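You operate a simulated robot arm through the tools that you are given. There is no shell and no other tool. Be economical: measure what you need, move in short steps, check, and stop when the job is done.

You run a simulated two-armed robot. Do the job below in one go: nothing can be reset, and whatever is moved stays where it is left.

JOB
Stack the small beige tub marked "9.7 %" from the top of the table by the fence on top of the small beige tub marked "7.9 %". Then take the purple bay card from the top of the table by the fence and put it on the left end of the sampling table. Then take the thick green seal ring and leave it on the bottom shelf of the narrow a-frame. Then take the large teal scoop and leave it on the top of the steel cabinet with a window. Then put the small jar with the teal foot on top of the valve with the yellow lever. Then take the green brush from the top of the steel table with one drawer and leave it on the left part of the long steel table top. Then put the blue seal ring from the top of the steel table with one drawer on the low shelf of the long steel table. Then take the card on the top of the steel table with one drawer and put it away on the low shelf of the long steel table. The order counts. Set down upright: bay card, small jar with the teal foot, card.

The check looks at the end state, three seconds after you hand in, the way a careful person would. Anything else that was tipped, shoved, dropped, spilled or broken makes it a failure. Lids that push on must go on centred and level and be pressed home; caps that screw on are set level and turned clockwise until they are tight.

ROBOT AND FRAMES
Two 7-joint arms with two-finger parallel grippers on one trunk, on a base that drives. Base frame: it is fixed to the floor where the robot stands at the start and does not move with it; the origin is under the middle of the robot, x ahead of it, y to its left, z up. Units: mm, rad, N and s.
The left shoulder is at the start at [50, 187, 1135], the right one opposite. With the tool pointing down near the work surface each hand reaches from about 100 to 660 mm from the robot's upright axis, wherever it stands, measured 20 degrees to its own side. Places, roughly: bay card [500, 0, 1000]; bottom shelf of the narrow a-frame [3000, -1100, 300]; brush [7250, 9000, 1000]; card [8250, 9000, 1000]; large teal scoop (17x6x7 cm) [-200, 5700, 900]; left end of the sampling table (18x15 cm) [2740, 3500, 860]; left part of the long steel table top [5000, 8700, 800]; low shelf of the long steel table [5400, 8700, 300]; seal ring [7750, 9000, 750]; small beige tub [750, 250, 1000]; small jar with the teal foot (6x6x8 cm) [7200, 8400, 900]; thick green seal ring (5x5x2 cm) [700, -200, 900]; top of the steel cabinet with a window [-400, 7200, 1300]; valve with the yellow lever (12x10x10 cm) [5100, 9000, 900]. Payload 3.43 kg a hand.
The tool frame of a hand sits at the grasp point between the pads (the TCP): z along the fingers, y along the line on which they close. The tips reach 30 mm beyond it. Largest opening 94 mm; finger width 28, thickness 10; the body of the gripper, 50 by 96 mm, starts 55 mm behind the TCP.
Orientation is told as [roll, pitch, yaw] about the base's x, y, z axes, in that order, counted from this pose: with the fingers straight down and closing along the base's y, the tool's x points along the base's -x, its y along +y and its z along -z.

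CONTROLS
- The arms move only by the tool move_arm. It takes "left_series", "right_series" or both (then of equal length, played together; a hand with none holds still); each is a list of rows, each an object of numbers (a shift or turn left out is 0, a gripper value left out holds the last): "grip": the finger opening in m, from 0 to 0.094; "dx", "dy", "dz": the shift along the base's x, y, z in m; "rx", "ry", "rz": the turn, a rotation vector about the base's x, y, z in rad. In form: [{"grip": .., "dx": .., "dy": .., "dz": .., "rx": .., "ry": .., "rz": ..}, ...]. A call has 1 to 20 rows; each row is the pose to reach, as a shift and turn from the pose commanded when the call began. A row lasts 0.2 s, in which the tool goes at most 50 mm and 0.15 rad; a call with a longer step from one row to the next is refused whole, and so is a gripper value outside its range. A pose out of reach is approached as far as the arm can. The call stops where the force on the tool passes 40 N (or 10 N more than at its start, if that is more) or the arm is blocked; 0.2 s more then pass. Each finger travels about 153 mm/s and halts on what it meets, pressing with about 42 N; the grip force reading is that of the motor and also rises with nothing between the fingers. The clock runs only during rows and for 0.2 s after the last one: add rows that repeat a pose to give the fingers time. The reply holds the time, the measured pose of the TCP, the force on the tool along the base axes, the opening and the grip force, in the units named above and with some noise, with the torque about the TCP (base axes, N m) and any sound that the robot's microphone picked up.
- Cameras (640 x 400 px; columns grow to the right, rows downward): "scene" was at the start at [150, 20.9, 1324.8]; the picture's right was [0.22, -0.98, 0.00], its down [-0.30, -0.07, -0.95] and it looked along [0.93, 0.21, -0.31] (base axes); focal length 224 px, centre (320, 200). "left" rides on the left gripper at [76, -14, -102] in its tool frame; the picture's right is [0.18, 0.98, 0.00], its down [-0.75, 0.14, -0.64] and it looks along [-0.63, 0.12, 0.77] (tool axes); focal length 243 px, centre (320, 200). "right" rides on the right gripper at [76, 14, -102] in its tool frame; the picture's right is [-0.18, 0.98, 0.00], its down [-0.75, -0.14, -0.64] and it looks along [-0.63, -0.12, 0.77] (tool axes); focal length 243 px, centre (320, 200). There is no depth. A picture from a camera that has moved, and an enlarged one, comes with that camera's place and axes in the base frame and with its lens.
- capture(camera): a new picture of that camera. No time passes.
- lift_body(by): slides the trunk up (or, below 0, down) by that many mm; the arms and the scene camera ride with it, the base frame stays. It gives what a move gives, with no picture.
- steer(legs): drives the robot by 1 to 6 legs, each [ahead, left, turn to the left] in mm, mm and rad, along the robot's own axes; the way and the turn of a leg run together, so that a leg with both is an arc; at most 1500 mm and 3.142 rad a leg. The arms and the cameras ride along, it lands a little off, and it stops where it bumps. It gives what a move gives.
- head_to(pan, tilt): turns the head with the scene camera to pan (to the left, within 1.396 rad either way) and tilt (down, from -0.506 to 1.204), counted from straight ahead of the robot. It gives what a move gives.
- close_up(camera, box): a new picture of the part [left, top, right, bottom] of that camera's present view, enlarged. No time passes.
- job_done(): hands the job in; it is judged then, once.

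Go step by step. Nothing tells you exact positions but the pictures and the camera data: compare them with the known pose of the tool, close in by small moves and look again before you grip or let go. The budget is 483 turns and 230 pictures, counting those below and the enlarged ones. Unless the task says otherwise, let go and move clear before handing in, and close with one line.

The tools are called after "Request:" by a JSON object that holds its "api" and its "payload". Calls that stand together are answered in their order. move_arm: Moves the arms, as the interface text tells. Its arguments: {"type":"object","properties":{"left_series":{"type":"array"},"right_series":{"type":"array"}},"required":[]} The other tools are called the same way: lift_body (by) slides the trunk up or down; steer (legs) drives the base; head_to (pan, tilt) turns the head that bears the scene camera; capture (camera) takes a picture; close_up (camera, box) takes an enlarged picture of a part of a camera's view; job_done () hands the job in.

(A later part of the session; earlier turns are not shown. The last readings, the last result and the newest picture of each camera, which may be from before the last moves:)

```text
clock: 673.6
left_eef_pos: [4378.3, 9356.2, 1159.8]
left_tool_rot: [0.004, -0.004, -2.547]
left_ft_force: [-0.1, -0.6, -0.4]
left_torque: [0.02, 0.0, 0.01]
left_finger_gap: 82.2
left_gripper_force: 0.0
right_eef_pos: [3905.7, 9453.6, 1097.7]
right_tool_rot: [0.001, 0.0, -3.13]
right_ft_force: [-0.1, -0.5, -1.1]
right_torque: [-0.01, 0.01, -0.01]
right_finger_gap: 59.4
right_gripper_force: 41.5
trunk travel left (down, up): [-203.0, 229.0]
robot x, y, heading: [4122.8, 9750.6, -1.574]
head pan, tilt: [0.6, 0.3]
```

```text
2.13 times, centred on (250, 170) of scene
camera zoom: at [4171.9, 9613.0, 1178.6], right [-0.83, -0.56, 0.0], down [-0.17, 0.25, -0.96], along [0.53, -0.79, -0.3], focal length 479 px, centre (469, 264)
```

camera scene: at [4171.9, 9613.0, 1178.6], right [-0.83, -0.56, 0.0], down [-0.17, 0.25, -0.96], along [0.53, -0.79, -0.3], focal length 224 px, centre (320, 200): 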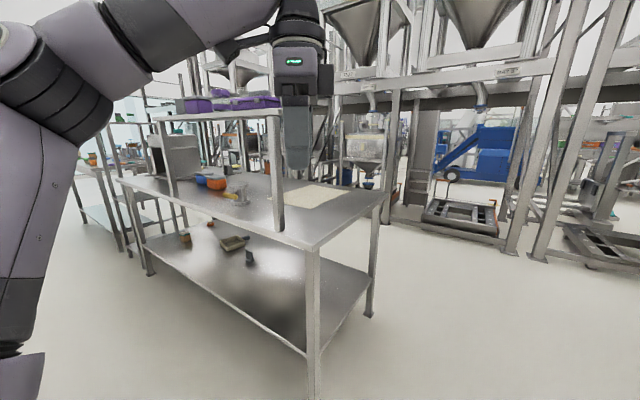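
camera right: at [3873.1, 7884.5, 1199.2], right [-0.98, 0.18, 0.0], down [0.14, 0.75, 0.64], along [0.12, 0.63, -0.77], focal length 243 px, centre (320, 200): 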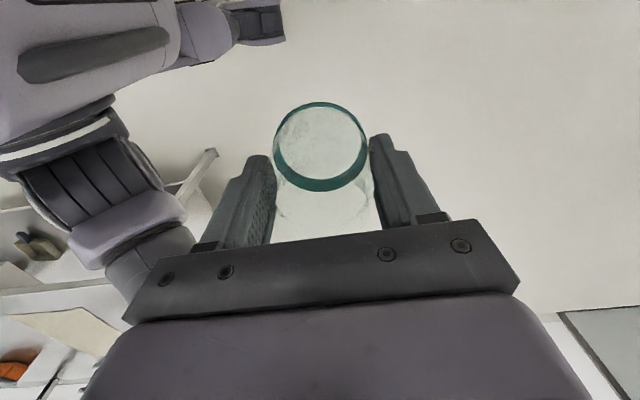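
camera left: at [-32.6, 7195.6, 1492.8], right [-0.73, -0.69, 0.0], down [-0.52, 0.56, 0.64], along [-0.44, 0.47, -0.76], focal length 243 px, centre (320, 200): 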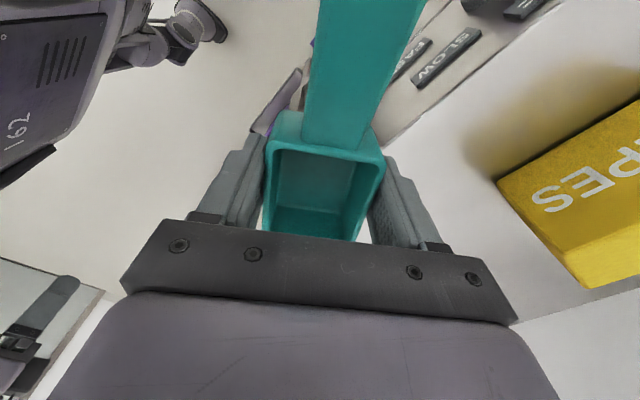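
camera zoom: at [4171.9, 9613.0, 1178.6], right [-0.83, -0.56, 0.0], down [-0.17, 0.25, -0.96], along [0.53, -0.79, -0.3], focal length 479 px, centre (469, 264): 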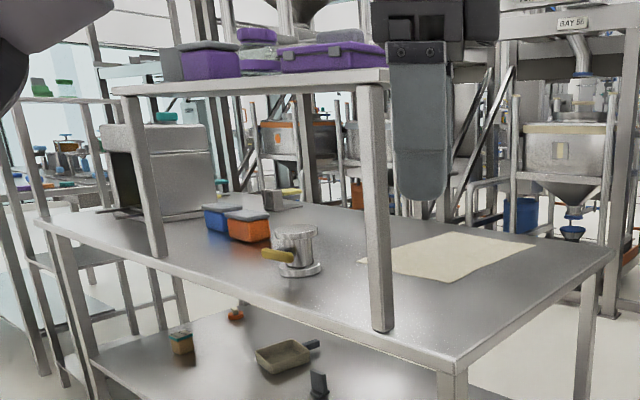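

The valve (yellow lever) is at about [5083, 8961], under a riser shelf (z≈1230) with posts at x≈4722 and 5530. I need the shelf's depth, so I'll look along it from the west end.

Request:
{"api": "steer", "payload": {"legs": [[600, -250, 0]]}}

Request:
{"api": "head_to", "payload": {"pan": 1.38, "tilt": 0.1}}

Request:
{"api": "capture", "payload": {"camera": "scene"}}

```text
clock: 677.3
left_eef_pos: [4125.6, 8759.5, 1160.6]
left_tool_rot: [0.004, -0.006, -2.547]
left_ft_force: [0.5, 0.1, 0.4]
left_torque: [0.0, 0.0, 0.01]
left_finger_gap: 81.8
left_gripper_force: 0.0
right_eef_pos: [3653.7, 8855.0, 1097.8]
right_tool_rot: [0.0, 0.001, -3.128]
right_ft_force: [-0.5, 0.5, -0.6]
right_torque: [0.0, 0.0, -0.03]
right_finger_gap: 59.4
right_gripper_force: 41.8
trunk travel left (down, up): [-203.0, 229.0]
robot x, y, heading: [3865.7, 9148.4, -1.576]
head pan, tilt: [0.6, 0.3]
```

```text
clock: 678.4
left_eef_pos: [4124.8, 8759.3, 1159.3]
left_tool_rot: [0.002, -0.006, -2.547]
left_ft_force: [0.4, 0.5, 0.4]
left_torque: [0.05, 0.03, 0.03]
left_finger_gap: 82.0
left_gripper_force: 0.1
right_eef_pos: [3653.9, 8857.1, 1096.8]
right_tool_rot: [-0.001, -0.001, -3.128]
right_ft_force: [-0.2, -0.1, -1.4]
right_torque: [0.0, 0.02, -0.04]
right_finger_gap: 59.4
right_gripper_force: 42.2
trunk travel left (down, up): [-203.0, 229.0]
robot x, y, heading: [3865.6, 9150.1, -1.576]
head pan, tilt: [1.381, 0.099]
```

```text
109 pictures are left
camera scene: at [3958.0, 9074.7, 1197.2], right [-0.19, -0.98, 0.0], down [-0.1, 0.02, -0.99], along [0.98, -0.19, -0.1], focal length 224 px, centre (320, 200)
```

scene: 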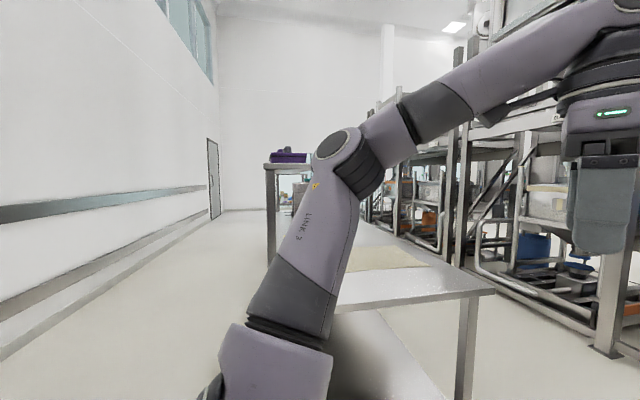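

My arm blocks the view. I'll turn the base to face east for a clear look along the table.

Request:
{"api": "steer", "payload": {"legs": [[0, -150, 0], [0, 0, 1.57]]}}

Request:
{"api": "head_to", "payload": {"pan": 0.0, "tilt": 0.15}}

Request:
{"api": "capture", "payload": {"camera": "scene"}}

Request:
{"api": "close_up", "payload": {"camera": "scene", "box": [230, 130, 430, 270]}}

```text
clock: 684.1
left_eef_pos: [4110.8, 9408.0, 1159.5]
left_tool_rot: [0.003, -0.007, -0.978]
left_ft_force: [-0.8, -0.5, 0.4]
left_torque: [0.03, 0.0, 0.0]
left_finger_gap: 81.8
left_gripper_force: 0.0
right_eef_pos: [4012.5, 8936.7, 1097.6]
right_tool_rot: [-0.002, 0.0, -1.558]
right_ft_force: [0.1, 1.2, -1.6]
right_torque: [0.0, 0.01, -0.01]
right_finger_gap: 59.4
right_gripper_force: 42.0
trunk travel left (down, up): [-203.0, 229.0]
robot x, y, heading: [3717.4, 9152.2, -0.0]
head pan, tilt: [1.381, 0.099]
```

```text
clock: 685.7
left_eef_pos: [4110.0, 9408.3, 1160.0]
left_tool_rot: [0.004, -0.007, -0.979]
left_ft_force: [-0.4, -1.4, 0.1]
left_torque: [0.01, 0.02, 0.01]
left_finger_gap: 81.9
left_gripper_force: 0.1
right_eef_pos: [4012.2, 8936.6, 1097.1]
right_tool_rot: [-0.001, 0.0, -1.558]
right_ft_force: [0.1, 0.1, -1.5]
right_torque: [-0.03, 0.03, 0.04]
right_finger_gap: 59.2
right_gripper_force: 41.6
trunk travel left (down, up): [-203.0, 229.0]
robot x, y, heading: [3718.1, 9151.7, -0.003]
head pan, tilt: [0.0, 0.15]
```

```text
108 pictures are left
camera scene: at [3870.1, 9150.6, 1192.6], right [-0.01, -1.0, 0.0], down [-0.15, 0.0, -0.99], along [0.99, -0.01, -0.15], focal length 224 px, centre (320, 200)
```

scene: 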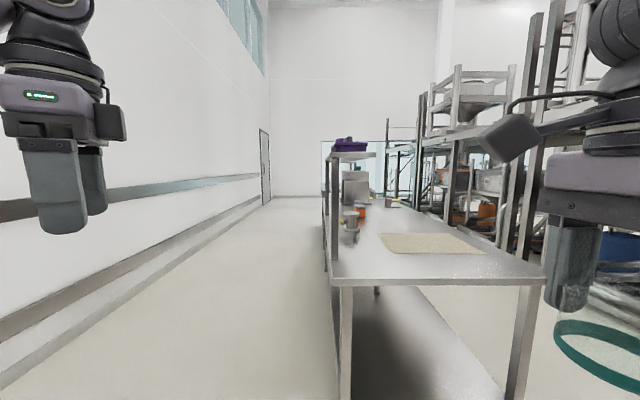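

```text
2.86 times, centred on (330, 200) of scene
camera zoom: at [3870.1, 9150.6, 1192.6], right [-0.01, -1.0, 0.0], down [-0.15, 0.0, -0.99], along [0.99, -0.01, -0.15], focal length 642 px, centre (291, 200)
```

zoom: 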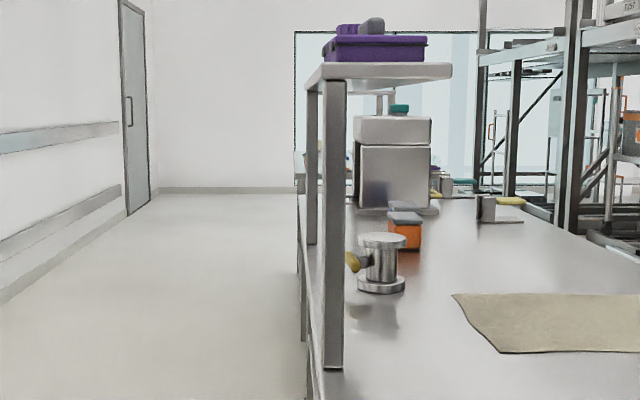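

The shelf covers y 8932–9102 at z≈1233, so the valve top (≈940) sits beneath it; a vertical hand won't fit. I'll set the jar on the table's free NW corner, re-grip it with the hand pitched 45°, and place it from the north. First I'll tuck the left hand and drive there.

Request:
{"api": "move_arm", "payload": {"left_series": [{"dx": -0.045, "dz": 0.01}, {"dx": -0.09, "dz": 0.02}, {"dx": -0.135, "dz": 0.03}, {"dx": -0.18, "dz": 0.04, "dy": -0.02}]}}

Request:
{"api": "steer", "payload": {"legs": [[0, 650, 0], [1120, 0, 0], [0, 0, -1.57], [320, 0, 0]]}}

Request:
{"api": "head_to", "payload": {"pan": -0.35, "tilt": 0.6}}

Request:
{"api": "capture", "payload": {"camera": "scene"}}

```text
refused: row 4 steps farther than a row can; nothing moved
```

```text
clock: 702.3
left_eef_pos: [5087.9, 9166.1, 1160.4]
left_tool_rot: [-0.014, 0.015, -2.563]
left_ft_force: [0.1, 6.1, -0.6]
left_torque: [-0.44, 0.06, 0.16]
left_finger_gap: 79.7
left_gripper_force: 0.0
right_eef_pos: [4617.6, 9257.8, 1096.7]
right_tool_rot: [0.001, 0.001, -3.14]
right_ft_force: [-0.5, 0.4, -1.4]
right_torque: [0.01, 0.0, -0.02]
right_finger_gap: 59.5
right_gripper_force: 41.6
trunk travel left (down, up): [-203.0, 229.0]
robot x, y, heading: [4832.6, 9546.2, -1.584]
head pan, tilt: [0.0, 0.15]
stopped in leg 4: the force on the tool passed its limit at 126 N (the readings are from after the stop); the commanded pose is now the measured one
```

```text
clock: 703.2
left_eef_pos: [5087.9, 9166.4, 1161.0]
left_tool_rot: [-0.014, 0.013, -2.563]
left_ft_force: [1.7, 9.2, 2.3]
left_torque: [-0.75, 0.12, 0.2]
left_finger_gap: 79.7
left_gripper_force: 0.0
right_eef_pos: [4616.2, 9258.5, 1097.2]
right_tool_rot: [-0.001, 0.001, -3.141]
right_ft_force: [-0.4, 0.7, -1.2]
right_torque: [0.02, -0.03, 0.02]
right_finger_gap: 59.2
right_gripper_force: 41.4
trunk travel left (down, up): [-203.0, 229.0]
robot x, y, heading: [4830.7, 9550.5, -1.587]
head pan, tilt: [-0.351, 0.6]
```

```text
106 pictures are left
camera scene: at [4801.2, 9410.5, 1151.4], right [-0.93, 0.36, 0.0], down [0.2, 0.53, -0.83], along [-0.29, -0.77, -0.56], focal length 224 px, centre (320, 200)
```

scene: 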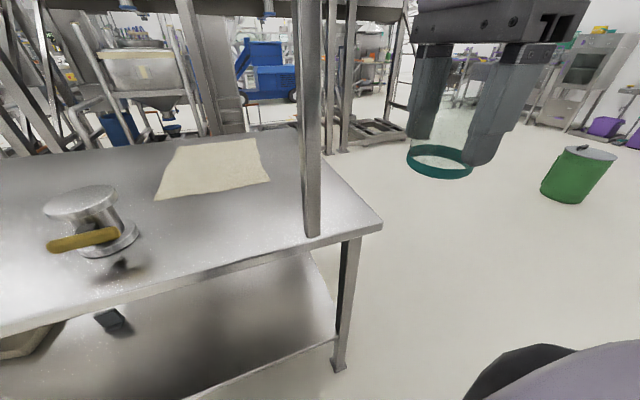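

My left-hand tuck was refused and the left hand bumped the riser shelf's edge. I'll back off, tuck it properly, and check the shelf.

Request:
{"api": "steer", "payload": {"legs": [[-120, 0, 0]]}}

Request:
{"api": "move_arm", "payload": {"left_series": [{"dy": 0.04}, {"dy": 0.08}, {"dy": 0.12}, {"dy": 0.16}, {"dy": 0.18, "dz": 0.03}]}}

Request:
{"api": "head_to", "payload": {"pan": 0.35, "tilt": 0.05}}

Request:
{"api": "capture", "payload": {"camera": "scene"}}

```text
clock: 704.5
left_eef_pos: [5088.0, 9281.9, 1161.5]
left_tool_rot: [-0.014, 0.015, -2.565]
left_ft_force: [-0.4, -0.5, 0.1]
left_torque: [0.0, -0.02, 0.0]
left_finger_gap: 82.0
left_gripper_force: 0.1
right_eef_pos: [4618.1, 9375.2, 1097.2]
right_tool_rot: [-0.001, 0.0, -3.14]
right_ft_force: [-0.4, 0.0, -0.5]
right_torque: [-0.02, -0.02, 0.02]
right_finger_gap: 59.5
right_gripper_force: 41.9
trunk travel left (down, up): [-203.0, 229.0]
robot x, y, heading: [4833.5, 9665.6, -1.585]
head pan, tilt: [-0.351, 0.6]
```

```text
clock: 705.6
left_eef_pos: [5087.6, 9459.8, 1183.1]
left_tool_rot: [-0.016, 0.015, -2.564]
left_ft_force: [0.0, -1.0, 0.1]
left_torque: [-0.01, 0.02, 0.02]
left_finger_gap: 81.8
left_gripper_force: 0.1
left hand out of reach, approached as far as the arm can: row 5
right_eef_pos: [4617.8, 9374.4, 1096.1]
right_tool_rot: [-0.003, 0.0, -3.141]
right_ft_force: [-0.6, -1.5, -1.6]
right_torque: [0.01, -0.02, 0.02]
right_finger_gap: 59.7
right_gripper_force: 42.1
trunk travel left (down, up): [-203.0, 229.0]
robot x, y, heading: [4836.4, 9669.7, -1.583]
head pan, tilt: [-0.351, 0.6]
```

```text
clock: 706.7
left_eef_pos: [5085.6, 9460.9, 1182.7]
left_tool_rot: [-0.014, 0.012, -2.564]
left_ft_force: [-1.4, 0.1, -0.4]
left_torque: [0.02, 0.03, 0.0]
left_finger_gap: 82.0
left_gripper_force: 0.0
right_eef_pos: [4618.0, 9374.6, 1096.8]
right_tool_rot: [-0.003, -0.001, -3.14]
right_ft_force: [-0.5, 0.5, -0.8]
right_torque: [0.04, 0.0, 0.0]
right_finger_gap: 59.4
right_gripper_force: 42.2
trunk travel left (down, up): [-203.0, 229.0]
robot x, y, heading: [4833.1, 9668.7, -1.584]
head pan, tilt: [0.351, 0.051]
```

```text
105 pictures are left
camera scene: at [4864.3, 9523.9, 1201.6], right [-0.94, -0.33, 0.0], down [-0.02, 0.05, -1.0], along [0.33, -0.94, -0.05], focal length 224 px, centre (320, 200)
```

scene: 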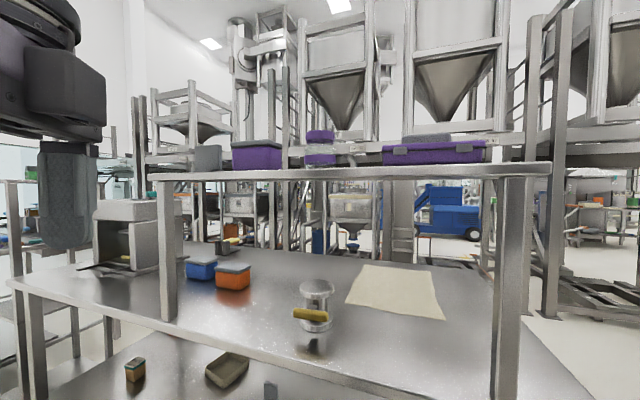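

The shelf and its bins are intact. Now I'll approach to set the jar on the free NW corner.

Request:
{"api": "steer", "payload": {"legs": [[245, 0, 0.015]]}}

Request:
{"api": "move_arm", "payload": {"right_series": [{"dy": -0.04}, {"dy": -0.08}, {"dy": -0.11}, {"dy": -0.11, "dz": -0.04}, {"dy": -0.11, "dz": -0.08}, {"dy": -0.11, "dz": -0.12}, {"dy": -0.11, "dz": -0.16}, {"dy": -0.11, "dz": -0.185}]}}

Request:
{"api": "head_to", "payload": {"pan": -0.5, "tilt": 0.6}}

Request:
{"api": "capture", "payload": {"camera": "scene"}}

```text
clock: 708.6
left_eef_pos: [5088.5, 9221.8, 1183.2]
left_tool_rot: [-0.014, 0.014, -2.55]
left_ft_force: [-0.7, 0.0, 0.1]
left_torque: [0.01, 0.0, 0.01]
left_finger_gap: 82.1
left_gripper_force: 0.1
right_eef_pos: [4619.8, 9134.6, 1096.3]
right_tool_rot: [-0.004, -0.01, -3.1]
right_ft_force: [-0.2, 2.1, -2.4]
right_torque: [-0.19, -0.03, 0.13]
right_finger_gap: 59.3
right_gripper_force: 42.0
trunk travel left (down, up): [-203.0, 229.0]
robot x, y, heading: [4830.2, 9425.4, -1.571]
head pan, tilt: [0.351, 0.051]
stopped in leg 1: the robot was blocked; the commanded pose is now the measured one
```

```text
clock: 708.9
left_eef_pos: [5087.8, 9223.0, 1183.6]
left_tool_rot: [-0.015, 0.017, -2.55]
left_ft_force: [0.7, -0.4, 0.3]
left_torque: [0.03, 0.01, -0.01]
left_finger_gap: 82.2
left_gripper_force: 0.1
right_eef_pos: [4619.5, 9130.6, 1097.6]
right_tool_rot: [-0.004, -0.023, -3.06]
right_ft_force: [-3.2, 16.1, -4.1]
right_torque: [-1.81, -0.16, 1.33]
right_finger_gap: 59.5
right_gripper_force: 42.1
trunk travel left (down, up): [-203.0, 229.0]
robot x, y, heading: [4831.7, 9429.7, -1.572]
head pan, tilt: [0.351, 0.051]
stopped in row 1 (right hand): the force on the tool passed its limit at 62 N (the readings are from after the stop); the commanded pose is now the measured one
```

```text
clock: 710.1
left_eef_pos: [5086.9, 9226.7, 1185.0]
left_tool_rot: [-0.012, 0.013, -2.548]
left_ft_force: [0.3, 0.5, -0.6]
left_torque: [0.01, 0.01, -0.01]
left_finger_gap: 82.1
left_gripper_force: 0.1
right_eef_pos: [4620.8, 9130.6, 1097.6]
right_tool_rot: [-0.006, -0.023, -3.064]
right_ft_force: [-3.9, 25.2, -11.8]
right_torque: [-2.9, 0.43, 2.19]
right_finger_gap: 59.3
right_gripper_force: 41.7
trunk travel left (down, up): [-203.0, 229.0]
robot x, y, heading: [4833.6, 9428.9, -1.568]
head pan, tilt: [-0.499, 0.6]
```

```text
104 pictures are left
camera scene: at [4790.3, 9294.6, 1151.5], right [-0.88, 0.48, 0.0], down [0.27, 0.49, -0.83], along [-0.39, -0.73, -0.56], focal length 224 px, centre (320, 200)
```

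scene: 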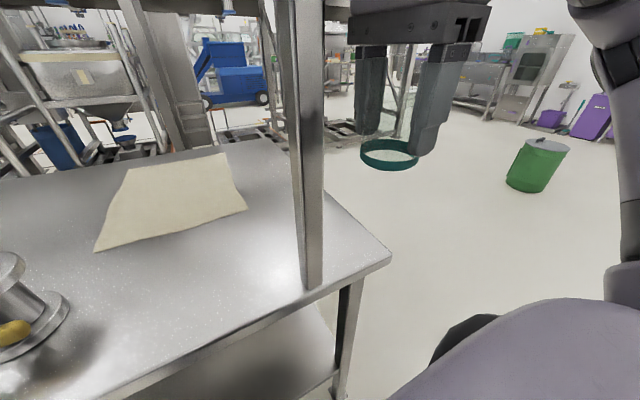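

The hand's camera (on its +x side) is touching the shelf's end. I'll back off a little and rotate the hand so the camera faces me (rel. yaw 0).

Request:
{"api": "steer", "payload": {"legs": [[-80, 0, 0]]}}

Request:
{"api": "move_arm", "payload": {"right_series": [{"dy": 0.02, "rz": 0.15}, {"dy": 0.02, "rz": 0.3}, {"dy": 0.02, "rz": 0.45}, {"dy": 0.02, "rz": 0.6}, {"dy": 0.02, "rz": 0.75}, {"dy": 0.02, "rz": 0.9}, {"dy": 0.02, "rz": 1.05}, {"dy": 0.02, "rz": 1.2}, {"dy": 0.02, "rz": 1.35}, {"dy": 0.02, "rz": 1.49}]}}

Request:
{"api": "capture", "payload": {"camera": "right"}}

```text
clock: 711.1
left_eef_pos: [5088.8, 9302.1, 1183.3]
left_tool_rot: [-0.015, 0.012, -2.55]
left_ft_force: [-0.1, 0.7, -0.2]
left_torque: [-0.01, -0.02, 0.0]
left_finger_gap: 81.9
left_gripper_force: 0.0
right_eef_pos: [4620.0, 9209.3, 1097.5]
right_tool_rot: [-0.007, -0.021, -3.071]
right_ft_force: [-0.2, 0.3, -0.7]
right_torque: [0.01, 0.01, -0.02]
right_finger_gap: 59.3
right_gripper_force: 41.6
trunk travel left (down, up): [-203.0, 229.0]
robot x, y, heading: [4831.5, 9506.3, -1.574]
head pan, tilt: [-0.499, 0.6]
```

```text
clock: 713.3
left_eef_pos: [5089.6, 9302.8, 1183.4]
left_tool_rot: [-0.016, 0.014, -2.549]
left_ft_force: [-0.2, -0.4, 0.1]
left_torque: [-0.01, -0.01, 0.02]
left_finger_gap: 82.1
left_gripper_force: 0.0
right_eef_pos: [4620.1, 9230.1, 1097.4]
right_tool_rot: [-0.006, -0.021, -1.575]
right_ft_force: [-0.4, 0.1, -0.9]
right_torque: [0.02, 0.01, 0.0]
right_finger_gap: 59.4
right_gripper_force: 41.6
trunk travel left (down, up): [-203.0, 229.0]
robot x, y, heading: [4832.5, 9508.9, -1.573]
head pan, tilt: [-0.499, 0.6]
```

```text
103 pictures are left
camera right: at [4634.5, 9306.1, 1196.9], right [0.98, -0.19, 0.0], down [-0.14, -0.74, 0.66], along [-0.13, -0.65, -0.75], focal length 243 px, centre (320, 200)
```

right: 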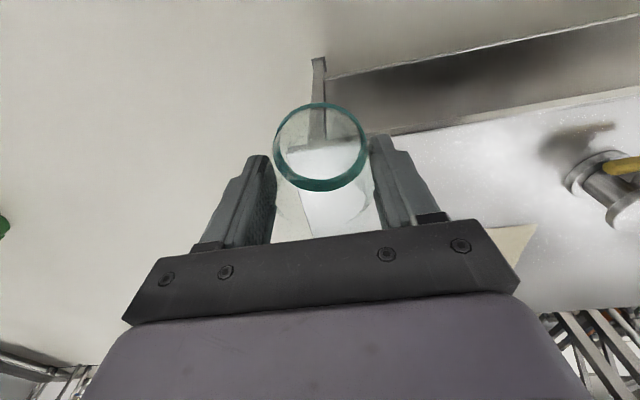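

Good. Forward again, then extend over the corner and lower the jar toward the surface.

Request:
{"api": "steer", "payload": {"legs": [[80, 0, 0]]}}

Request:
{"api": "move_arm", "payload": {"right_series": [{"dy": -0.04, "rx": 0.021, "ry": -0.006}, {"dy": -0.08, "rx": 0.021, "ry": -0.006}, {"dy": -0.12, "dx": 0.005, "rx": 0.021, "ry": -0.006}, {"dy": -0.13, "dx": 0.005, "dz": -0.04, "rx": 0.021, "ry": -0.006}, {"dy": -0.13, "dx": 0.005, "dz": -0.08, "rx": 0.021, "ry": -0.006}, {"dy": -0.13, "dx": 0.005, "dz": -0.12, "rx": 0.021, "ry": -0.006}, {"dy": -0.13, "dx": 0.005, "dz": -0.16, "rx": 0.021, "ry": -0.006}]}}

Request:
{"api": "capture", "payload": {"camera": "scene"}}

```text
clock: 714.4
left_eef_pos: [5088.2, 9223.5, 1183.8]
left_tool_rot: [-0.015, 0.014, -2.549]
left_ft_force: [0.1, 0.3, 0.0]
left_torque: [0.0, 0.01, 0.03]
left_finger_gap: 81.9
left_gripper_force: 0.0
right_eef_pos: [4620.2, 9147.8, 1096.4]
right_tool_rot: [-0.008, -0.02, -1.579]
right_ft_force: [-1.0, 0.5, -1.0]
right_torque: [0.0, -0.02, -0.02]
right_finger_gap: 59.5
right_gripper_force: 41.8
trunk travel left (down, up): [-203.0, 229.0]
robot x, y, heading: [4836.1, 9427.4, -1.569]
head pan, tilt: [-0.499, 0.6]
```

```text
clock: 716.0
left_eef_pos: [5088.6, 9223.1, 1183.1]
left_tool_rot: [-0.014, 0.015, -2.549]
left_ft_force: [-0.7, 0.4, -0.5]
left_torque: [0.0, 0.0, 0.0]
left_finger_gap: 82.2
left_gripper_force: 0.0
right_eef_pos: [4624.4, 9018.0, 935.3]
right_tool_rot: [-0.001, 0.001, -1.58]
right_ft_force: [0.7, -0.9, -1.0]
right_torque: [-0.01, -0.03, 0.0]
right_finger_gap: 59.1
right_gripper_force: 42.2
trunk travel left (down, up): [-203.0, 229.0]
robot x, y, heading: [4834.0, 9424.9, -1.57]
head pan, tilt: [-0.499, 0.6]
```

```text
102 pictures are left
camera scene: at [4791.0, 9292.3, 1151.1], right [-0.88, 0.48, 0.0], down [0.27, 0.5, -0.82], along [-0.4, -0.72, -0.57], focal length 224 px, centre (320, 200)
```

scene: 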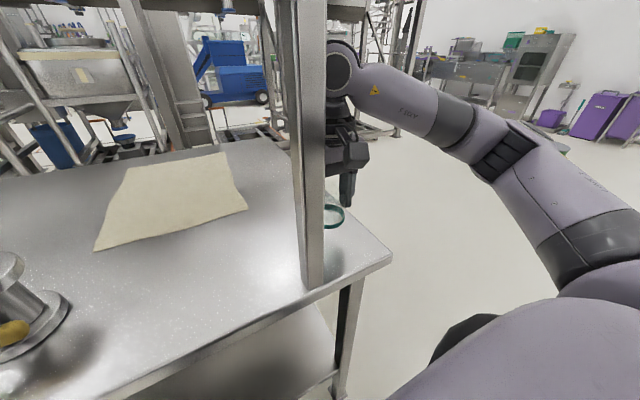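

Request:
{"api": "move_arm", "payload": {"right_series": [{"dz": -0.015}, {"dz": -0.025}, {"dz": -0.03}, {"dz": -0.034}, {"dz": -0.038}, {"dz": -0.042}, {"dz": -0.046}, {"dz": -0.05}]}}

```text
clock: 717.8
left_eef_pos: [5088.1, 9224.0, 1183.7]
left_tool_rot: [-0.015, 0.016, -2.55]
left_ft_force: [0.3, 0.2, 0.5]
left_torque: [0.0, -0.02, -0.01]
left_finger_gap: 82.0
left_gripper_force: 0.1
right_eef_pos: [4624.5, 9018.1, 888.9]
right_tool_rot: [-0.001, -0.003, -1.58]
right_ft_force: [-2.8, 0.5, 11.2]
right_torque: [0.31, 0.04, 0.06]
right_finger_gap: 59.4
right_gripper_force: 42.0
trunk travel left (down, up): [-203.0, 229.0]
robot x, y, heading: [4830.8, 9431.0, -1.571]
head pan, tilt: [-0.499, 0.6]
```

The jar is on the table corner. Release and rise straight up.

Request:
{"api": "move_arm", "payload": {"right_series": [{"dz": 0.002}, {"dz": 0.002, "grip": 0.068}, {"dz": 0.002, "grip": 0.08}, {"dz": 0.002, "grip": 0.08}, {"dz": 0.04}, {"dz": 0.08}, {"dz": 0.11}]}}

Request:
{"api": "capture", "payload": {"camera": "right"}}

```text
clock: 719.4
left_eef_pos: [5087.9, 9222.1, 1183.8]
left_tool_rot: [-0.017, 0.012, -2.551]
left_ft_force: [-0.8, 0.9, -0.4]
left_torque: [0.01, 0.03, 0.01]
left_finger_gap: 81.9
left_gripper_force: 0.1
right_eef_pos: [4625.1, 9019.7, 997.7]
right_tool_rot: [-0.003, 0.001, -1.579]
right_ft_force: [0.0, -0.2, -1.4]
right_torque: [0.0, -0.02, 0.0]
right_finger_gap: 80.1
right_gripper_force: 0.1
trunk travel left (down, up): [-203.0, 229.0]
robot x, y, heading: [4835.0, 9427.6, -1.569]
head pan, tilt: [-0.499, 0.6]
```

```text
101 pictures are left
camera right: at [4639.6, 9095.0, 1099.9], right [0.98, -0.19, 0.0], down [-0.15, -0.75, 0.64], along [-0.12, -0.63, -0.77], focal length 243 px, centre (320, 200)
```

right: 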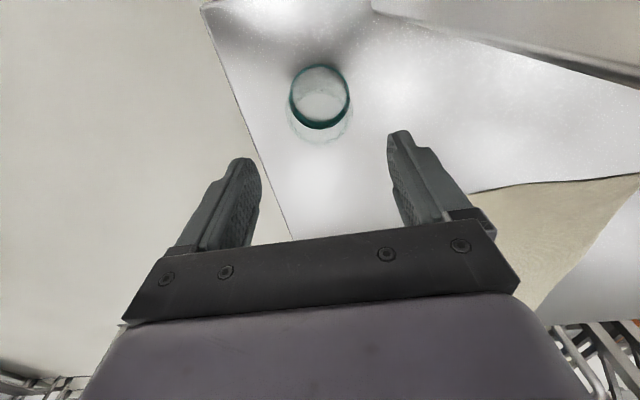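

The jar stands at [4626, 9018]. Now I'll pitch the hand 45° (rx −0.785) while backing north, ready to approach along the finger direction.

Request:
{"api": "move_arm", "payload": {"right_series": [{"dy": 0.02, "dz": 0.01, "rx": -0.13}, {"dy": 0.04, "dz": 0.01, "rx": -0.26}, {"dy": 0.06, "dz": 0.01, "rx": -0.39}, {"dy": 0.07, "dz": 0.0, "rx": -0.52}, {"dy": 0.075, "dz": -0.01, "rx": -0.65}, {"dy": 0.08, "dz": -0.02, "rx": -0.785}, {"dy": 0.08, "dz": -0.045, "rx": -0.785}]}}

Request:
{"api": "capture", "payload": {"camera": "right"}}

Request:
{"api": "capture", "payload": {"camera": "scene"}}

```text
clock: 721.0
left_eef_pos: [5086.2, 9224.4, 1183.4]
left_tool_rot: [-0.015, 0.015, -2.55]
left_ft_force: [0.5, -0.5, -0.2]
left_torque: [0.0, -0.03, 0.02]
left_finger_gap: 81.8
left_gripper_force: 0.0
right_eef_pos: [4631.2, 9067.5, 974.2]
right_tool_rot: [0.008, -0.79, -1.59]
right_ft_force: [-21.0, 5.7, 9.3]
right_torque: [0.26, -0.8, 1.05]
right_finger_gap: 68.3
right_gripper_force: 0.0
right hand out of reach, approached as far as the arm can: row 6, 7
trunk travel left (down, up): [-203.0, 229.0]
robot x, y, heading: [4832.0, 9431.1, -1.572]
head pan, tilt: [-0.499, 0.6]
```

```text
100 pictures are left
camera right: at [4646.0, 9194.6, 991.7], right [0.98, -0.14, 0.14], down [-0.15, -0.07, 0.99], along [-0.13, -0.99, -0.09], focal length 243 px, centre (320, 200)
```

right: 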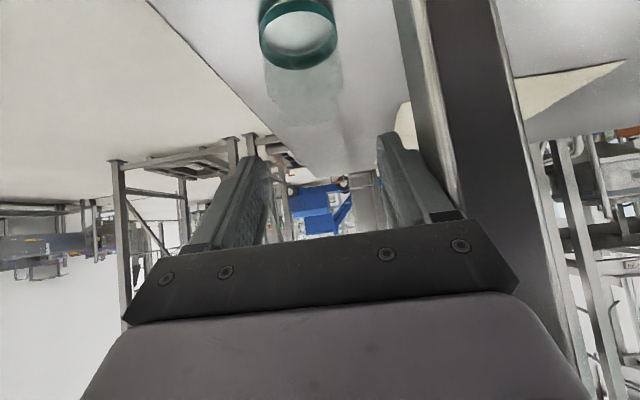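

```text
99 pictures are left
camera scene: at [4788.7, 9293.6, 1151.4], right [-0.88, 0.48, 0.0], down [0.27, 0.49, -0.83], along [-0.39, -0.72, -0.56], focal length 224 px, centre (320, 200)
```

scene: 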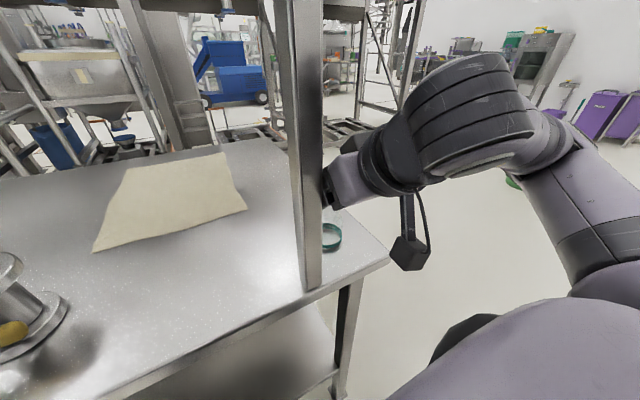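

The hand's right side is brushing the riser post and I'm too close for this pose. I'll shift the hand -x, back the base off 110 mm, and try again with a narrower opening.

Request:
{"api": "move_arm", "payload": {"right_series": [{"dx": -0.015, "dz": 0.02, "grip": 0.072}, {"dx": -0.02, "dz": 0.04, "grip": 0.072}]}}

Request:
{"api": "steer", "payload": {"legs": [[-110, 0, 0]]}}

Request:
{"api": "lift_body", "payload": {"by": -100}}

Request:
{"api": "capture", "payload": {"camera": "right"}}

```text
clock: 721.6
left_eef_pos: [5089.4, 9224.4, 1181.6]
left_tool_rot: [-0.015, 0.016, -2.551]
left_ft_force: [0.2, 0.1, 0.3]
left_torque: [-0.03, 0.01, 0.0]
left_finger_gap: 82.1
left_gripper_force: 0.1
right_eef_pos: [4615.5, 9068.1, 1012.6]
right_tool_rot: [0.008, -0.783, -1.58]
right_ft_force: [-0.4, -0.5, 0.0]
right_torque: [0.0, -0.03, -0.02]
right_finger_gap: 72.2
right_gripper_force: 0.1
trunk travel left (down, up): [-203.0, 229.0]
robot x, y, heading: [4832.7, 9429.4, -1.572]
head pan, tilt: [-0.499, 0.6]
```

```text
clock: 722.8
left_eef_pos: [5088.6, 9334.5, 1183.0]
left_tool_rot: [-0.016, 0.015, -2.55]
left_ft_force: [0.0, -0.5, 0.8]
left_torque: [-0.02, 0.02, 0.0]
left_finger_gap: 81.9
left_gripper_force: 0.0
right_eef_pos: [4614.0, 9177.7, 1013.5]
right_tool_rot: [0.006, -0.785, -1.581]
right_ft_force: [-0.3, 1.1, 0.3]
right_torque: [-0.03, 0.0, -0.02]
right_finger_gap: 72.1
right_gripper_force: 0.1
trunk travel left (down, up): [-203.0, 229.0]
robot x, y, heading: [4833.9, 9536.3, -1.568]
head pan, tilt: [-0.499, 0.6]
```

```text
clock: 724.1
left_eef_pos: [5088.7, 9334.5, 1082.6]
left_tool_rot: [-0.015, 0.014, -2.551]
left_ft_force: [-0.5, -0.1, -0.4]
left_torque: [0.05, -0.02, -0.02]
left_finger_gap: 81.9
left_gripper_force: 0.1
right_eef_pos: [4615.5, 9178.2, 912.7]
right_tool_rot: [0.006, -0.786, -1.581]
right_ft_force: [-0.2, 0.1, 0.4]
right_torque: [-0.01, 0.01, -0.02]
right_finger_gap: 72.2
right_gripper_force: 0.0
trunk travel left (down, up): [-103.0, 329.0]
robot x, y, heading: [4836.1, 9537.8, -1.567]
head pan, tilt: [-0.499, 0.6]
```

```text
98 pictures are left
camera right: at [4628.6, 9304.4, 931.1], right [0.98, -0.14, 0.14], down [-0.15, -0.08, 0.99], along [-0.12, -0.99, -0.1], focal length 243 px, centre (320, 200)
```

right: 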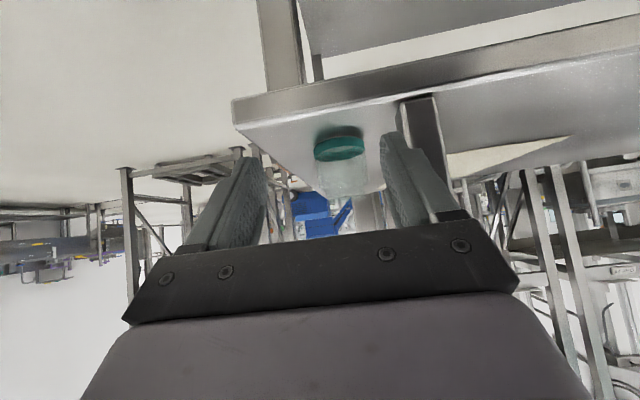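

The jar is right ahead. Approaching along y with the fingers straddling it.

Request:
{"api": "move_arm", "payload": {"right_series": [{"dx": 0.005, "dy": -0.04, "dz": -0.005}, {"dx": 0.009, "dy": -0.08, "dz": -0.015}, {"dx": 0.009, "dy": -0.12, "dz": -0.025}]}}

Request:
{"api": "capture", "payload": {"camera": "right"}}

```text
clock: 724.9
left_eef_pos: [5088.9, 9333.7, 1083.1]
left_tool_rot: [-0.017, 0.013, -2.548]
left_ft_force: [0.0, -0.4, -0.2]
left_torque: [-0.02, -0.02, -0.03]
left_finger_gap: 82.2
left_gripper_force: 0.2
right_eef_pos: [4624.9, 9058.0, 888.7]
right_tool_rot: [0.007, -0.787, -1.58]
right_ft_force: [0.6, 0.2, 0.1]
right_torque: [-0.03, 0.0, -0.03]
right_finger_gap: 72.1
right_gripper_force: 0.0
trunk travel left (down, up): [-103.0, 329.0]
robot x, y, heading: [4832.6, 9539.4, -1.571]
head pan, tilt: [-0.499, 0.6]
```

```text
97 pictures are left
camera right: at [4637.6, 9184.4, 905.9], right [0.98, -0.14, 0.13], down [-0.15, -0.08, 0.99], along [-0.12, -0.99, -0.1], focal length 243 px, centre (320, 200)
```

right: 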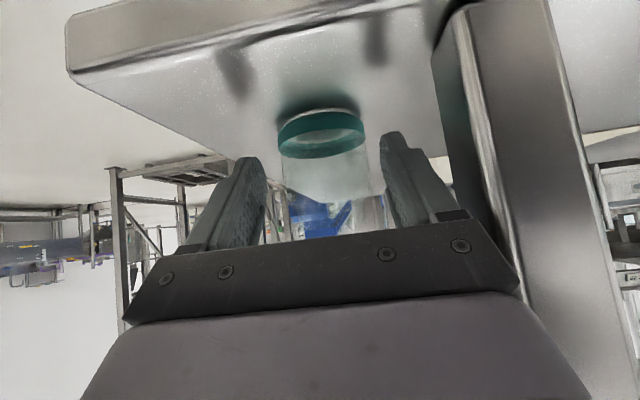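

Request:
{"api": "move_arm", "payload": {"right_series": [{"dy": -0.02, "dz": -0.005}, {"dy": -0.041, "dz": -0.009}, {"dy": -0.041, "dz": -0.009, "grip": 0.062}, {"dy": -0.041, "dz": -0.009, "grip": 0.055}, {"dy": -0.041, "dz": -0.009, "grip": 0.05}, {"dy": -0.041, "dz": -0.009, "grip": 0.05}]}}

Request:
{"api": "capture", "payload": {"camera": "right"}}

```text
clock: 726.3
left_eef_pos: [5088.7, 9334.0, 1082.8]
left_tool_rot: [-0.016, 0.015, -2.549]
left_ft_force: [0.9, -1.3, 0.5]
left_torque: [0.03, 0.01, 0.01]
left_finger_gap: 82.0
left_gripper_force: 0.1
right_eef_pos: [4623.8, 9017.3, 878.4]
right_tool_rot: [0.007, -0.786, -1.583]
right_ft_force: [0.1, -0.9, -0.2]
right_torque: [0.02, -0.03, -0.02]
right_finger_gap: 61.8
right_gripper_force: 42.1
trunk travel left (down, up): [-103.0, 329.0]
robot x, y, heading: [4837.4, 9538.1, -1.574]
head pan, tilt: [-0.499, 0.6]
```

```text
96 pictures are left
camera right: at [4638.0, 9143.8, 897.4], right [0.98, -0.14, 0.14], down [-0.15, -0.08, 0.99], along [-0.12, -0.99, -0.1], focal length 243 px, centre (320, 200)
```

right: 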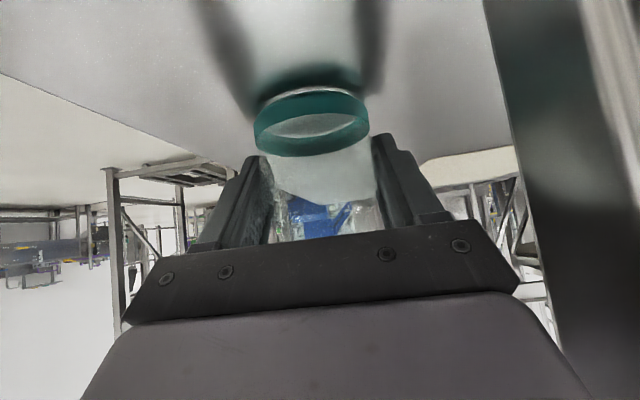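

The fingertips are on the wider foot band (61.8 mm), which slipped before. I'll open, raise 11 mm, and re-grip on the glass.

Request:
{"api": "move_arm", "payload": {"right_series": [{"grip": 0.072}, {"grip": 0.072, "dz": 0.006}, {"grip": 0.072, "dz": 0.011}, {"grip": 0.06, "dz": 0.011}, {"grip": 0.05, "dz": 0.011}, {"grip": 0.05, "dz": 0.011}, {"grip": 0.05, "dz": 0.011}]}}

```text
clock: 727.9
left_eef_pos: [5089.2, 9334.5, 1084.4]
left_tool_rot: [-0.015, 0.013, -2.548]
left_ft_force: [0.1, -0.3, -1.2]
left_torque: [0.01, 0.01, 0.0]
left_finger_gap: 81.8
left_gripper_force: 0.0
right_eef_pos: [4623.6, 9017.7, 889.4]
right_tool_rot: [0.007, -0.782, -1.582]
right_ft_force: [-0.4, 0.7, 0.5]
right_torque: [-0.02, 0.02, 0.03]
right_finger_gap: 60.5
right_gripper_force: 41.9
trunk travel left (down, up): [-103.0, 329.0]
robot x, y, heading: [4834.6, 9537.1, -1.566]
head pan, tilt: [-0.499, 0.6]
```

Request:
{"api": "move_arm", "payload": {"right_series": [{"dz": 0.03}, {"dz": 0.06}, {"dz": 0.1}, {"dz": 0.13, "dy": 0.03}, {"dz": 0.14, "dy": 0.07}, {"dz": 0.14, "dy": 0.1}]}}

Request:
{"api": "steer", "payload": {"legs": [[-150, 0, 0]]}}

Request:
{"api": "capture", "payload": {"camera": "right"}}

```text
clock: 729.3
left_eef_pos: [5087.8, 9334.1, 1082.0]
left_tool_rot: [-0.015, 0.014, -2.549]
left_ft_force: [1.1, 0.3, 0.6]
left_torque: [-0.01, -0.02, -0.02]
left_finger_gap: 82.2
left_gripper_force: 0.1
right_eef_pos: [4624.9, 9118.3, 1030.7]
right_tool_rot: [0.007, -0.785, -1.582]
right_ft_force: [-0.1, -0.7, -1.3]
right_torque: [0.01, 0.02, -0.02]
right_finger_gap: 60.6
right_gripper_force: 41.8
trunk travel left (down, up): [-103.0, 329.0]
robot x, y, heading: [4833.9, 9536.8, -1.569]
head pan, tilt: [-0.499, 0.6]
```

```text
clock: 730.7
left_eef_pos: [5089.0, 9482.6, 1082.8]
left_tool_rot: [-0.016, 0.014, -2.549]
left_ft_force: [0.1, -0.1, -0.5]
left_torque: [0.0, -0.02, 0.07]
left_finger_gap: 82.1
left_gripper_force: 0.0
right_eef_pos: [4624.4, 9266.7, 1029.9]
right_tool_rot: [0.007, -0.784, -1.581]
right_ft_force: [-0.2, 0.7, -1.2]
right_torque: [0.0, 0.01, 0.01]
right_finger_gap: 60.1
right_gripper_force: 42.0
trunk travel left (down, up): [-103.0, 329.0]
robot x, y, heading: [4834.2, 9688.8, -1.567]
head pan, tilt: [-0.499, 0.6]
```

```text
95 pictures are left
camera right: at [4638.2, 9392.4, 1047.8], right [0.98, -0.14, 0.14], down [-0.15, -0.08, 0.99], along [-0.12, -0.99, -0.1], focal length 243 px, centre (320, 200)
```

right: 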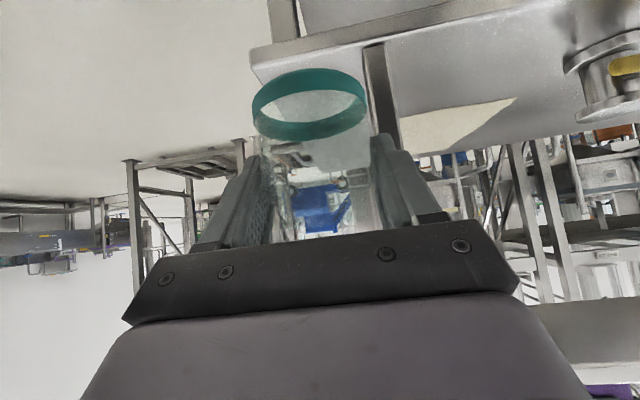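

The jar is held steady and upright. From three views, the valve top is at about [5068, 8966, 934]. Moving the base over to line up.

Request:
{"api": "steer", "payload": {"legs": [[0, 444, 0], [170, 0, 0]]}}

Request:
{"api": "head_to", "payload": {"pan": -0.5, "tilt": 0.45}}

Request:
{"api": "capture", "payload": {"camera": "scene"}}

Request:
{"api": "capture", "payload": {"camera": "right"}}

```text
clock: 736.1
left_eef_pos: [5531.5, 9315.3, 1083.6]
left_tool_rot: [-0.016, 0.013, -2.551]
left_ft_force: [0.5, -0.5, -0.2]
left_torque: [0.02, 0.03, 0.0]
left_finger_gap: 81.9
left_gripper_force: 0.2
right_eef_pos: [5065.7, 9098.6, 1029.6]
right_tool_rot: [0.007, -0.785, -1.583]
right_ft_force: [0.1, 0.0, -0.4]
right_torque: [0.01, 0.02, -0.01]
right_finger_gap: 60.0
right_gripper_force: 42.2
trunk travel left (down, up): [-103.0, 329.0]
robot x, y, heading: [5276.8, 9522.0, -1.572]
head pan, tilt: [-0.499, 0.6]
```

```text
clock: 736.9
left_eef_pos: [5530.8, 9314.5, 1083.4]
left_tool_rot: [-0.015, 0.014, -2.552]
left_ft_force: [-0.3, 0.5, -1.1]
left_torque: [-0.03, 0.0, -0.01]
left_finger_gap: 82.0
left_gripper_force: 0.1
right_eef_pos: [5066.5, 9098.4, 1030.3]
right_tool_rot: [0.008, -0.784, -1.584]
right_ft_force: [0.4, -0.5, -1.2]
right_torque: [-0.01, 0.0, 0.01]
right_finger_gap: 60.0
right_gripper_force: 41.9
trunk travel left (down, up): [-103.0, 329.0]
robot x, y, heading: [5274.4, 9517.5, -1.574]
head pan, tilt: [-0.499, 0.45]
```

```text
94 pictures are left
camera scene: at [5232.0, 9381.5, 1064.6], right [-0.88, 0.48, 0.0], down [0.21, 0.38, -0.9], along [-0.43, -0.79, -0.44], focal length 224 px, centre (320, 200)
```

scene: 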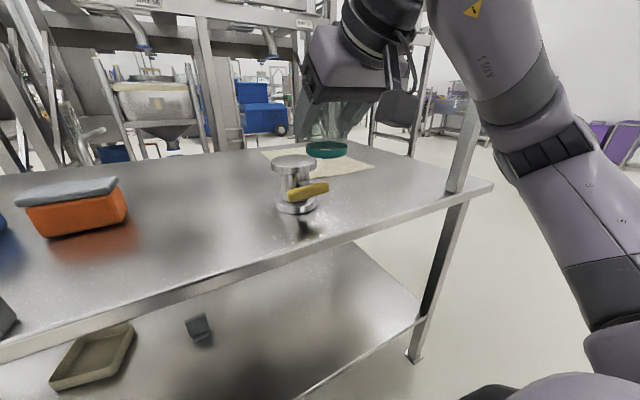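

```text
93 pictures are left
camera right: at [5080.4, 9225.6, 1047.8], right [0.98, -0.14, 0.14], down [-0.15, -0.08, 0.99], along [-0.13, -0.99, -0.1], focal length 243 px, centre (320, 200)
```

right: 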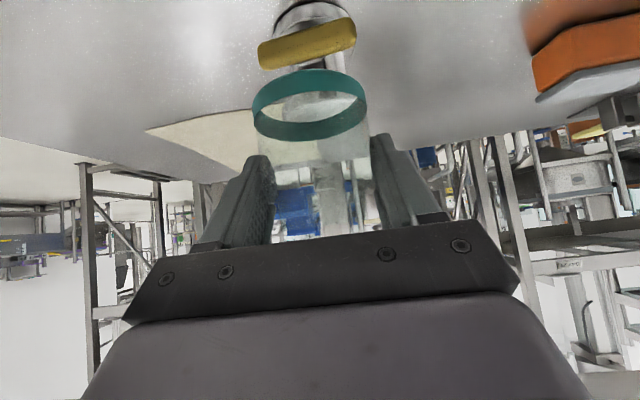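

Aligned with the valve. Drive 60 mm more, then move the jar over it at about 10 mm clearance.

Request:
{"api": "steer", "payload": {"legs": [[60, 0, 0]]}}

Request:
{"api": "move_arm", "payload": {"right_series": [{"dy": -0.035, "dx": 0.001}, {"dy": -0.07, "dx": 0.001}, {"dy": -0.071, "dz": -0.015, "dx": 0.001}, {"dy": -0.071, "dz": -0.025, "dx": 0.001}]}}

Request:
{"api": "close_up", "payload": {"camera": "scene", "box": [220, 80, 400, 240]}}

Request:
{"api": "capture", "payload": {"camera": "right"}}

```text
clock: 737.8
left_eef_pos: [5530.8, 9254.3, 1082.8]
left_tool_rot: [-0.016, 0.016, -2.55]
left_ft_force: [0.9, 0.5, 0.2]
left_torque: [-0.01, 0.0, -0.02]
left_finger_gap: 82.0
left_gripper_force: 0.1
right_eef_pos: [5065.8, 9039.1, 1029.4]
right_tool_rot: [0.007, -0.783, -1.583]
right_ft_force: [-1.0, 0.4, -1.8]
right_torque: [-0.02, 0.0, 0.01]
right_finger_gap: 59.9
right_gripper_force: 42.2
trunk travel left (down, up): [-103.0, 329.0]
robot x, y, heading: [5281.1, 9458.8, -1.576]
head pan, tilt: [-0.499, 0.45]
```

```text
clock: 738.8
left_eef_pos: [5530.7, 9256.1, 1082.7]
left_tool_rot: [-0.016, 0.015, -2.552]
left_ft_force: [-0.7, -0.4, 0.1]
left_torque: [-0.02, -0.04, 0.03]
left_finger_gap: 81.9
left_gripper_force: 0.0
right_eef_pos: [5066.1, 8967.6, 1004.9]
right_tool_rot: [0.009, -0.786, -1.583]
right_ft_force: [-0.1, 0.2, -1.9]
right_torque: [0.0, 0.01, -0.01]
right_finger_gap: 59.9
right_gripper_force: 42.0
trunk travel left (down, up): [-103.0, 329.0]
robot x, y, heading: [5274.4, 9458.8, -1.573]
head pan, tilt: [-0.499, 0.45]
```

```text
2.50 times, centred on (310, 160) of scene
camera zoom: at [5231.8, 9321.1, 1064.6], right [-0.88, 0.48, 0.0], down [0.21, 0.38, -0.9], along [-0.43, -0.79, -0.44], focal length 561 px, centre (345, 300)
```

zoom: 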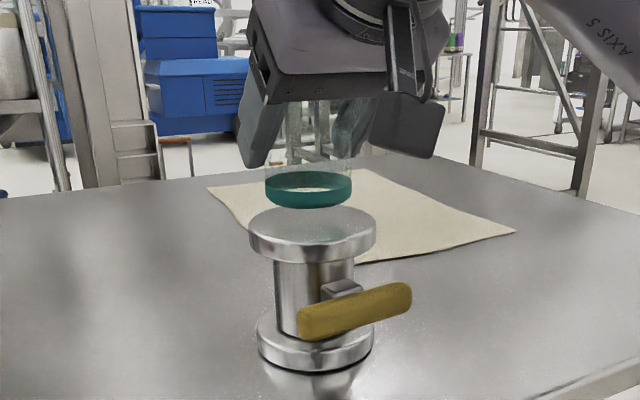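

```text
91 pictures are left
camera right: at [5081.0, 9093.8, 1022.6], right [0.98, -0.14, 0.14], down [-0.15, -0.08, 0.99], along [-0.12, -0.99, -0.1], focal length 243 px, centre (320, 200)
```

right: 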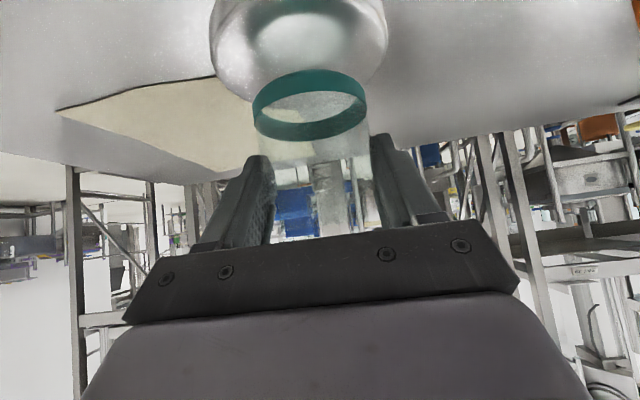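

The jar hovers about 15–20 mm above the valve's flange (≈90 mm wide). I'll lower it in small steps until light contact, then check the centring.

Request:
{"api": "move_arm", "payload": {"right_series": [{"dz": -0.005}, {"dz": -0.009}, {"dz": -0.011}]}}

Request:
{"api": "close_up", "payload": {"camera": "scene", "box": [260, 110, 380, 200]}}

```text
clock: 739.6
left_eef_pos: [5531.2, 9254.5, 1084.1]
left_tool_rot: [-0.015, 0.014, -2.552]
left_ft_force: [-0.1, 0.6, -0.4]
left_torque: [0.0, 0.0, -0.02]
left_finger_gap: 82.0
left_gripper_force: 0.2
right_eef_pos: [5067.6, 8968.8, 993.8]
right_tool_rot: [0.006, -0.785, -1.582]
right_ft_force: [-0.6, 0.2, -0.7]
right_torque: [0.01, -0.02, -0.04]
right_finger_gap: 59.7
right_gripper_force: 42.4
trunk travel left (down, up): [-103.0, 329.0]
robot x, y, heading: [5273.8, 9459.5, -1.572]
head pan, tilt: [-0.499, 0.45]
```

```text
4.44 times, centred on (320, 155) of scene
camera zoom: at [5231.9, 9321.1, 1064.6], right [-0.88, 0.48, 0.0], down [0.21, 0.38, -0.9], along [-0.43, -0.79, -0.44], focal length 998 px, centre (320, 400)
```

zoom: 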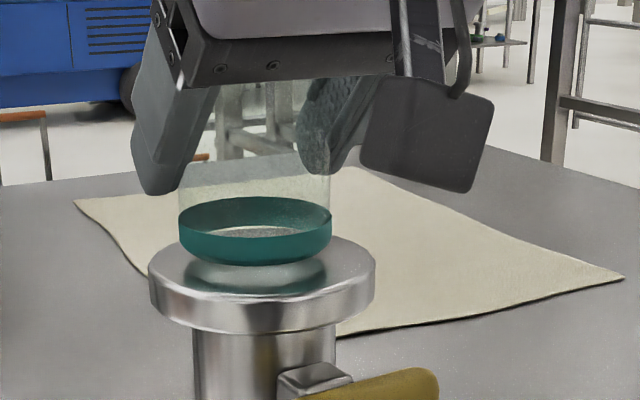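

The reflection shows that the jar is centred within ~3 mm and ~6 mm above the flange. Adjusting +3 mm in y and lowering to contact.

Request:
{"api": "move_arm", "payload": {"right_series": [{"dy": 0.003, "dz": -0.002}, {"dy": 0.003, "dz": -0.004}, {"dy": 0.003, "dz": -0.006}, {"dy": 0.003, "dz": -0.008}]}}

Request:
{"api": "close_up", "payload": {"camera": "scene", "box": [260, 110, 380, 200]}}

```text
clock: 740.6
left_eef_pos: [5530.7, 9255.8, 1084.0]
left_tool_rot: [-0.015, 0.014, -2.551]
left_ft_force: [0.4, 0.5, 0.5]
left_torque: [-0.01, -0.02, 0.03]
left_finger_gap: 82.1
left_gripper_force: 0.2
right_eef_pos: [5067.6, 8971.1, 988.5]
right_tool_rot: [0.011, -0.794, -1.589]
right_ft_force: [-1.3, -1.5, 20.1]
right_torque: [0.4, 0.24, -0.05]
right_finger_gap: 59.8
right_gripper_force: 41.9
trunk travel left (down, up): [-103.0, 329.0]
robot x, y, heading: [5275.3, 9460.1, -1.575]
head pan, tilt: [-0.499, 0.45]
```

```text
4.44 times, centred on (320, 155) of scene
camera zoom: at [5232.3, 9322.2, 1065.2], right [-0.88, 0.48, 0.0], down [0.21, 0.38, -0.9], along [-0.43, -0.79, -0.43], focal length 998 px, centre (320, 400)
```

zoom: 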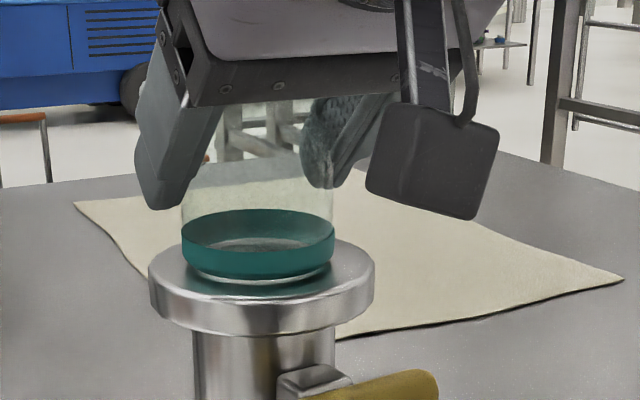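

Contact (20 N), and the jar is centred on the flange. Relieve, open, and withdraw northward.

Request:
{"api": "move_arm", "payload": {"right_series": [{"dz": 0.002}, {"dz": 0.002, "grip": 0.064}, {"dz": 0.002, "grip": 0.074}, {"dz": 0.002, "grip": 0.076}, {"dz": 0.004, "dy": 0.03}, {"dz": 0.008, "dy": 0.07}, {"dz": 0.01, "dy": 0.11}, {"dz": 0.01, "dy": 0.14}]}}

Request:
{"api": "close_up", "payload": {"camera": "scene", "box": [260, 80, 380, 200]}}

```text
clock: 742.4
left_eef_pos: [5530.0, 9254.8, 1082.4]
left_tool_rot: [-0.015, 0.014, -2.55]
left_ft_force: [0.4, 0.5, -0.7]
left_torque: [-0.04, -0.02, 0.03]
left_finger_gap: 82.0
left_gripper_force: 0.1
right_eef_pos: [5067.2, 9111.8, 996.6]
right_tool_rot: [0.007, -0.784, -1.584]
right_ft_force: [0.7, -0.8, -0.5]
right_torque: [0.03, -0.02, -0.02]
right_finger_gap: 75.9
right_gripper_force: 0.1
trunk travel left (down, up): [-103.0, 329.0]
robot x, y, heading: [5275.8, 9457.8, -1.575]
head pan, tilt: [-0.499, 0.45]
```

```text
3.33 times, centred on (320, 140) of scene
camera zoom: at [5231.9, 9321.2, 1064.7], right [-0.88, 0.48, 0.0], down [0.21, 0.38, -0.9], along [-0.43, -0.79, -0.44], focal length 748 px, centre (320, 400)
```

zoom: 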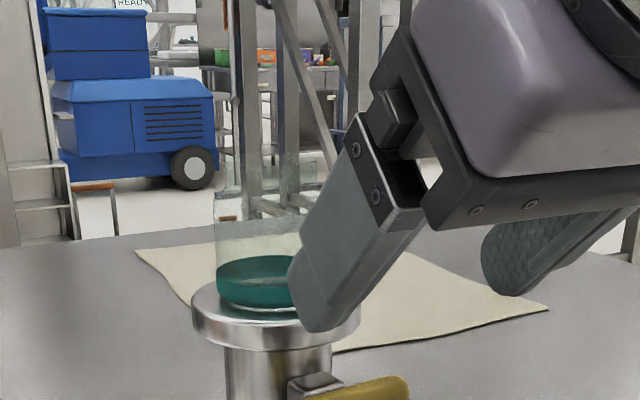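

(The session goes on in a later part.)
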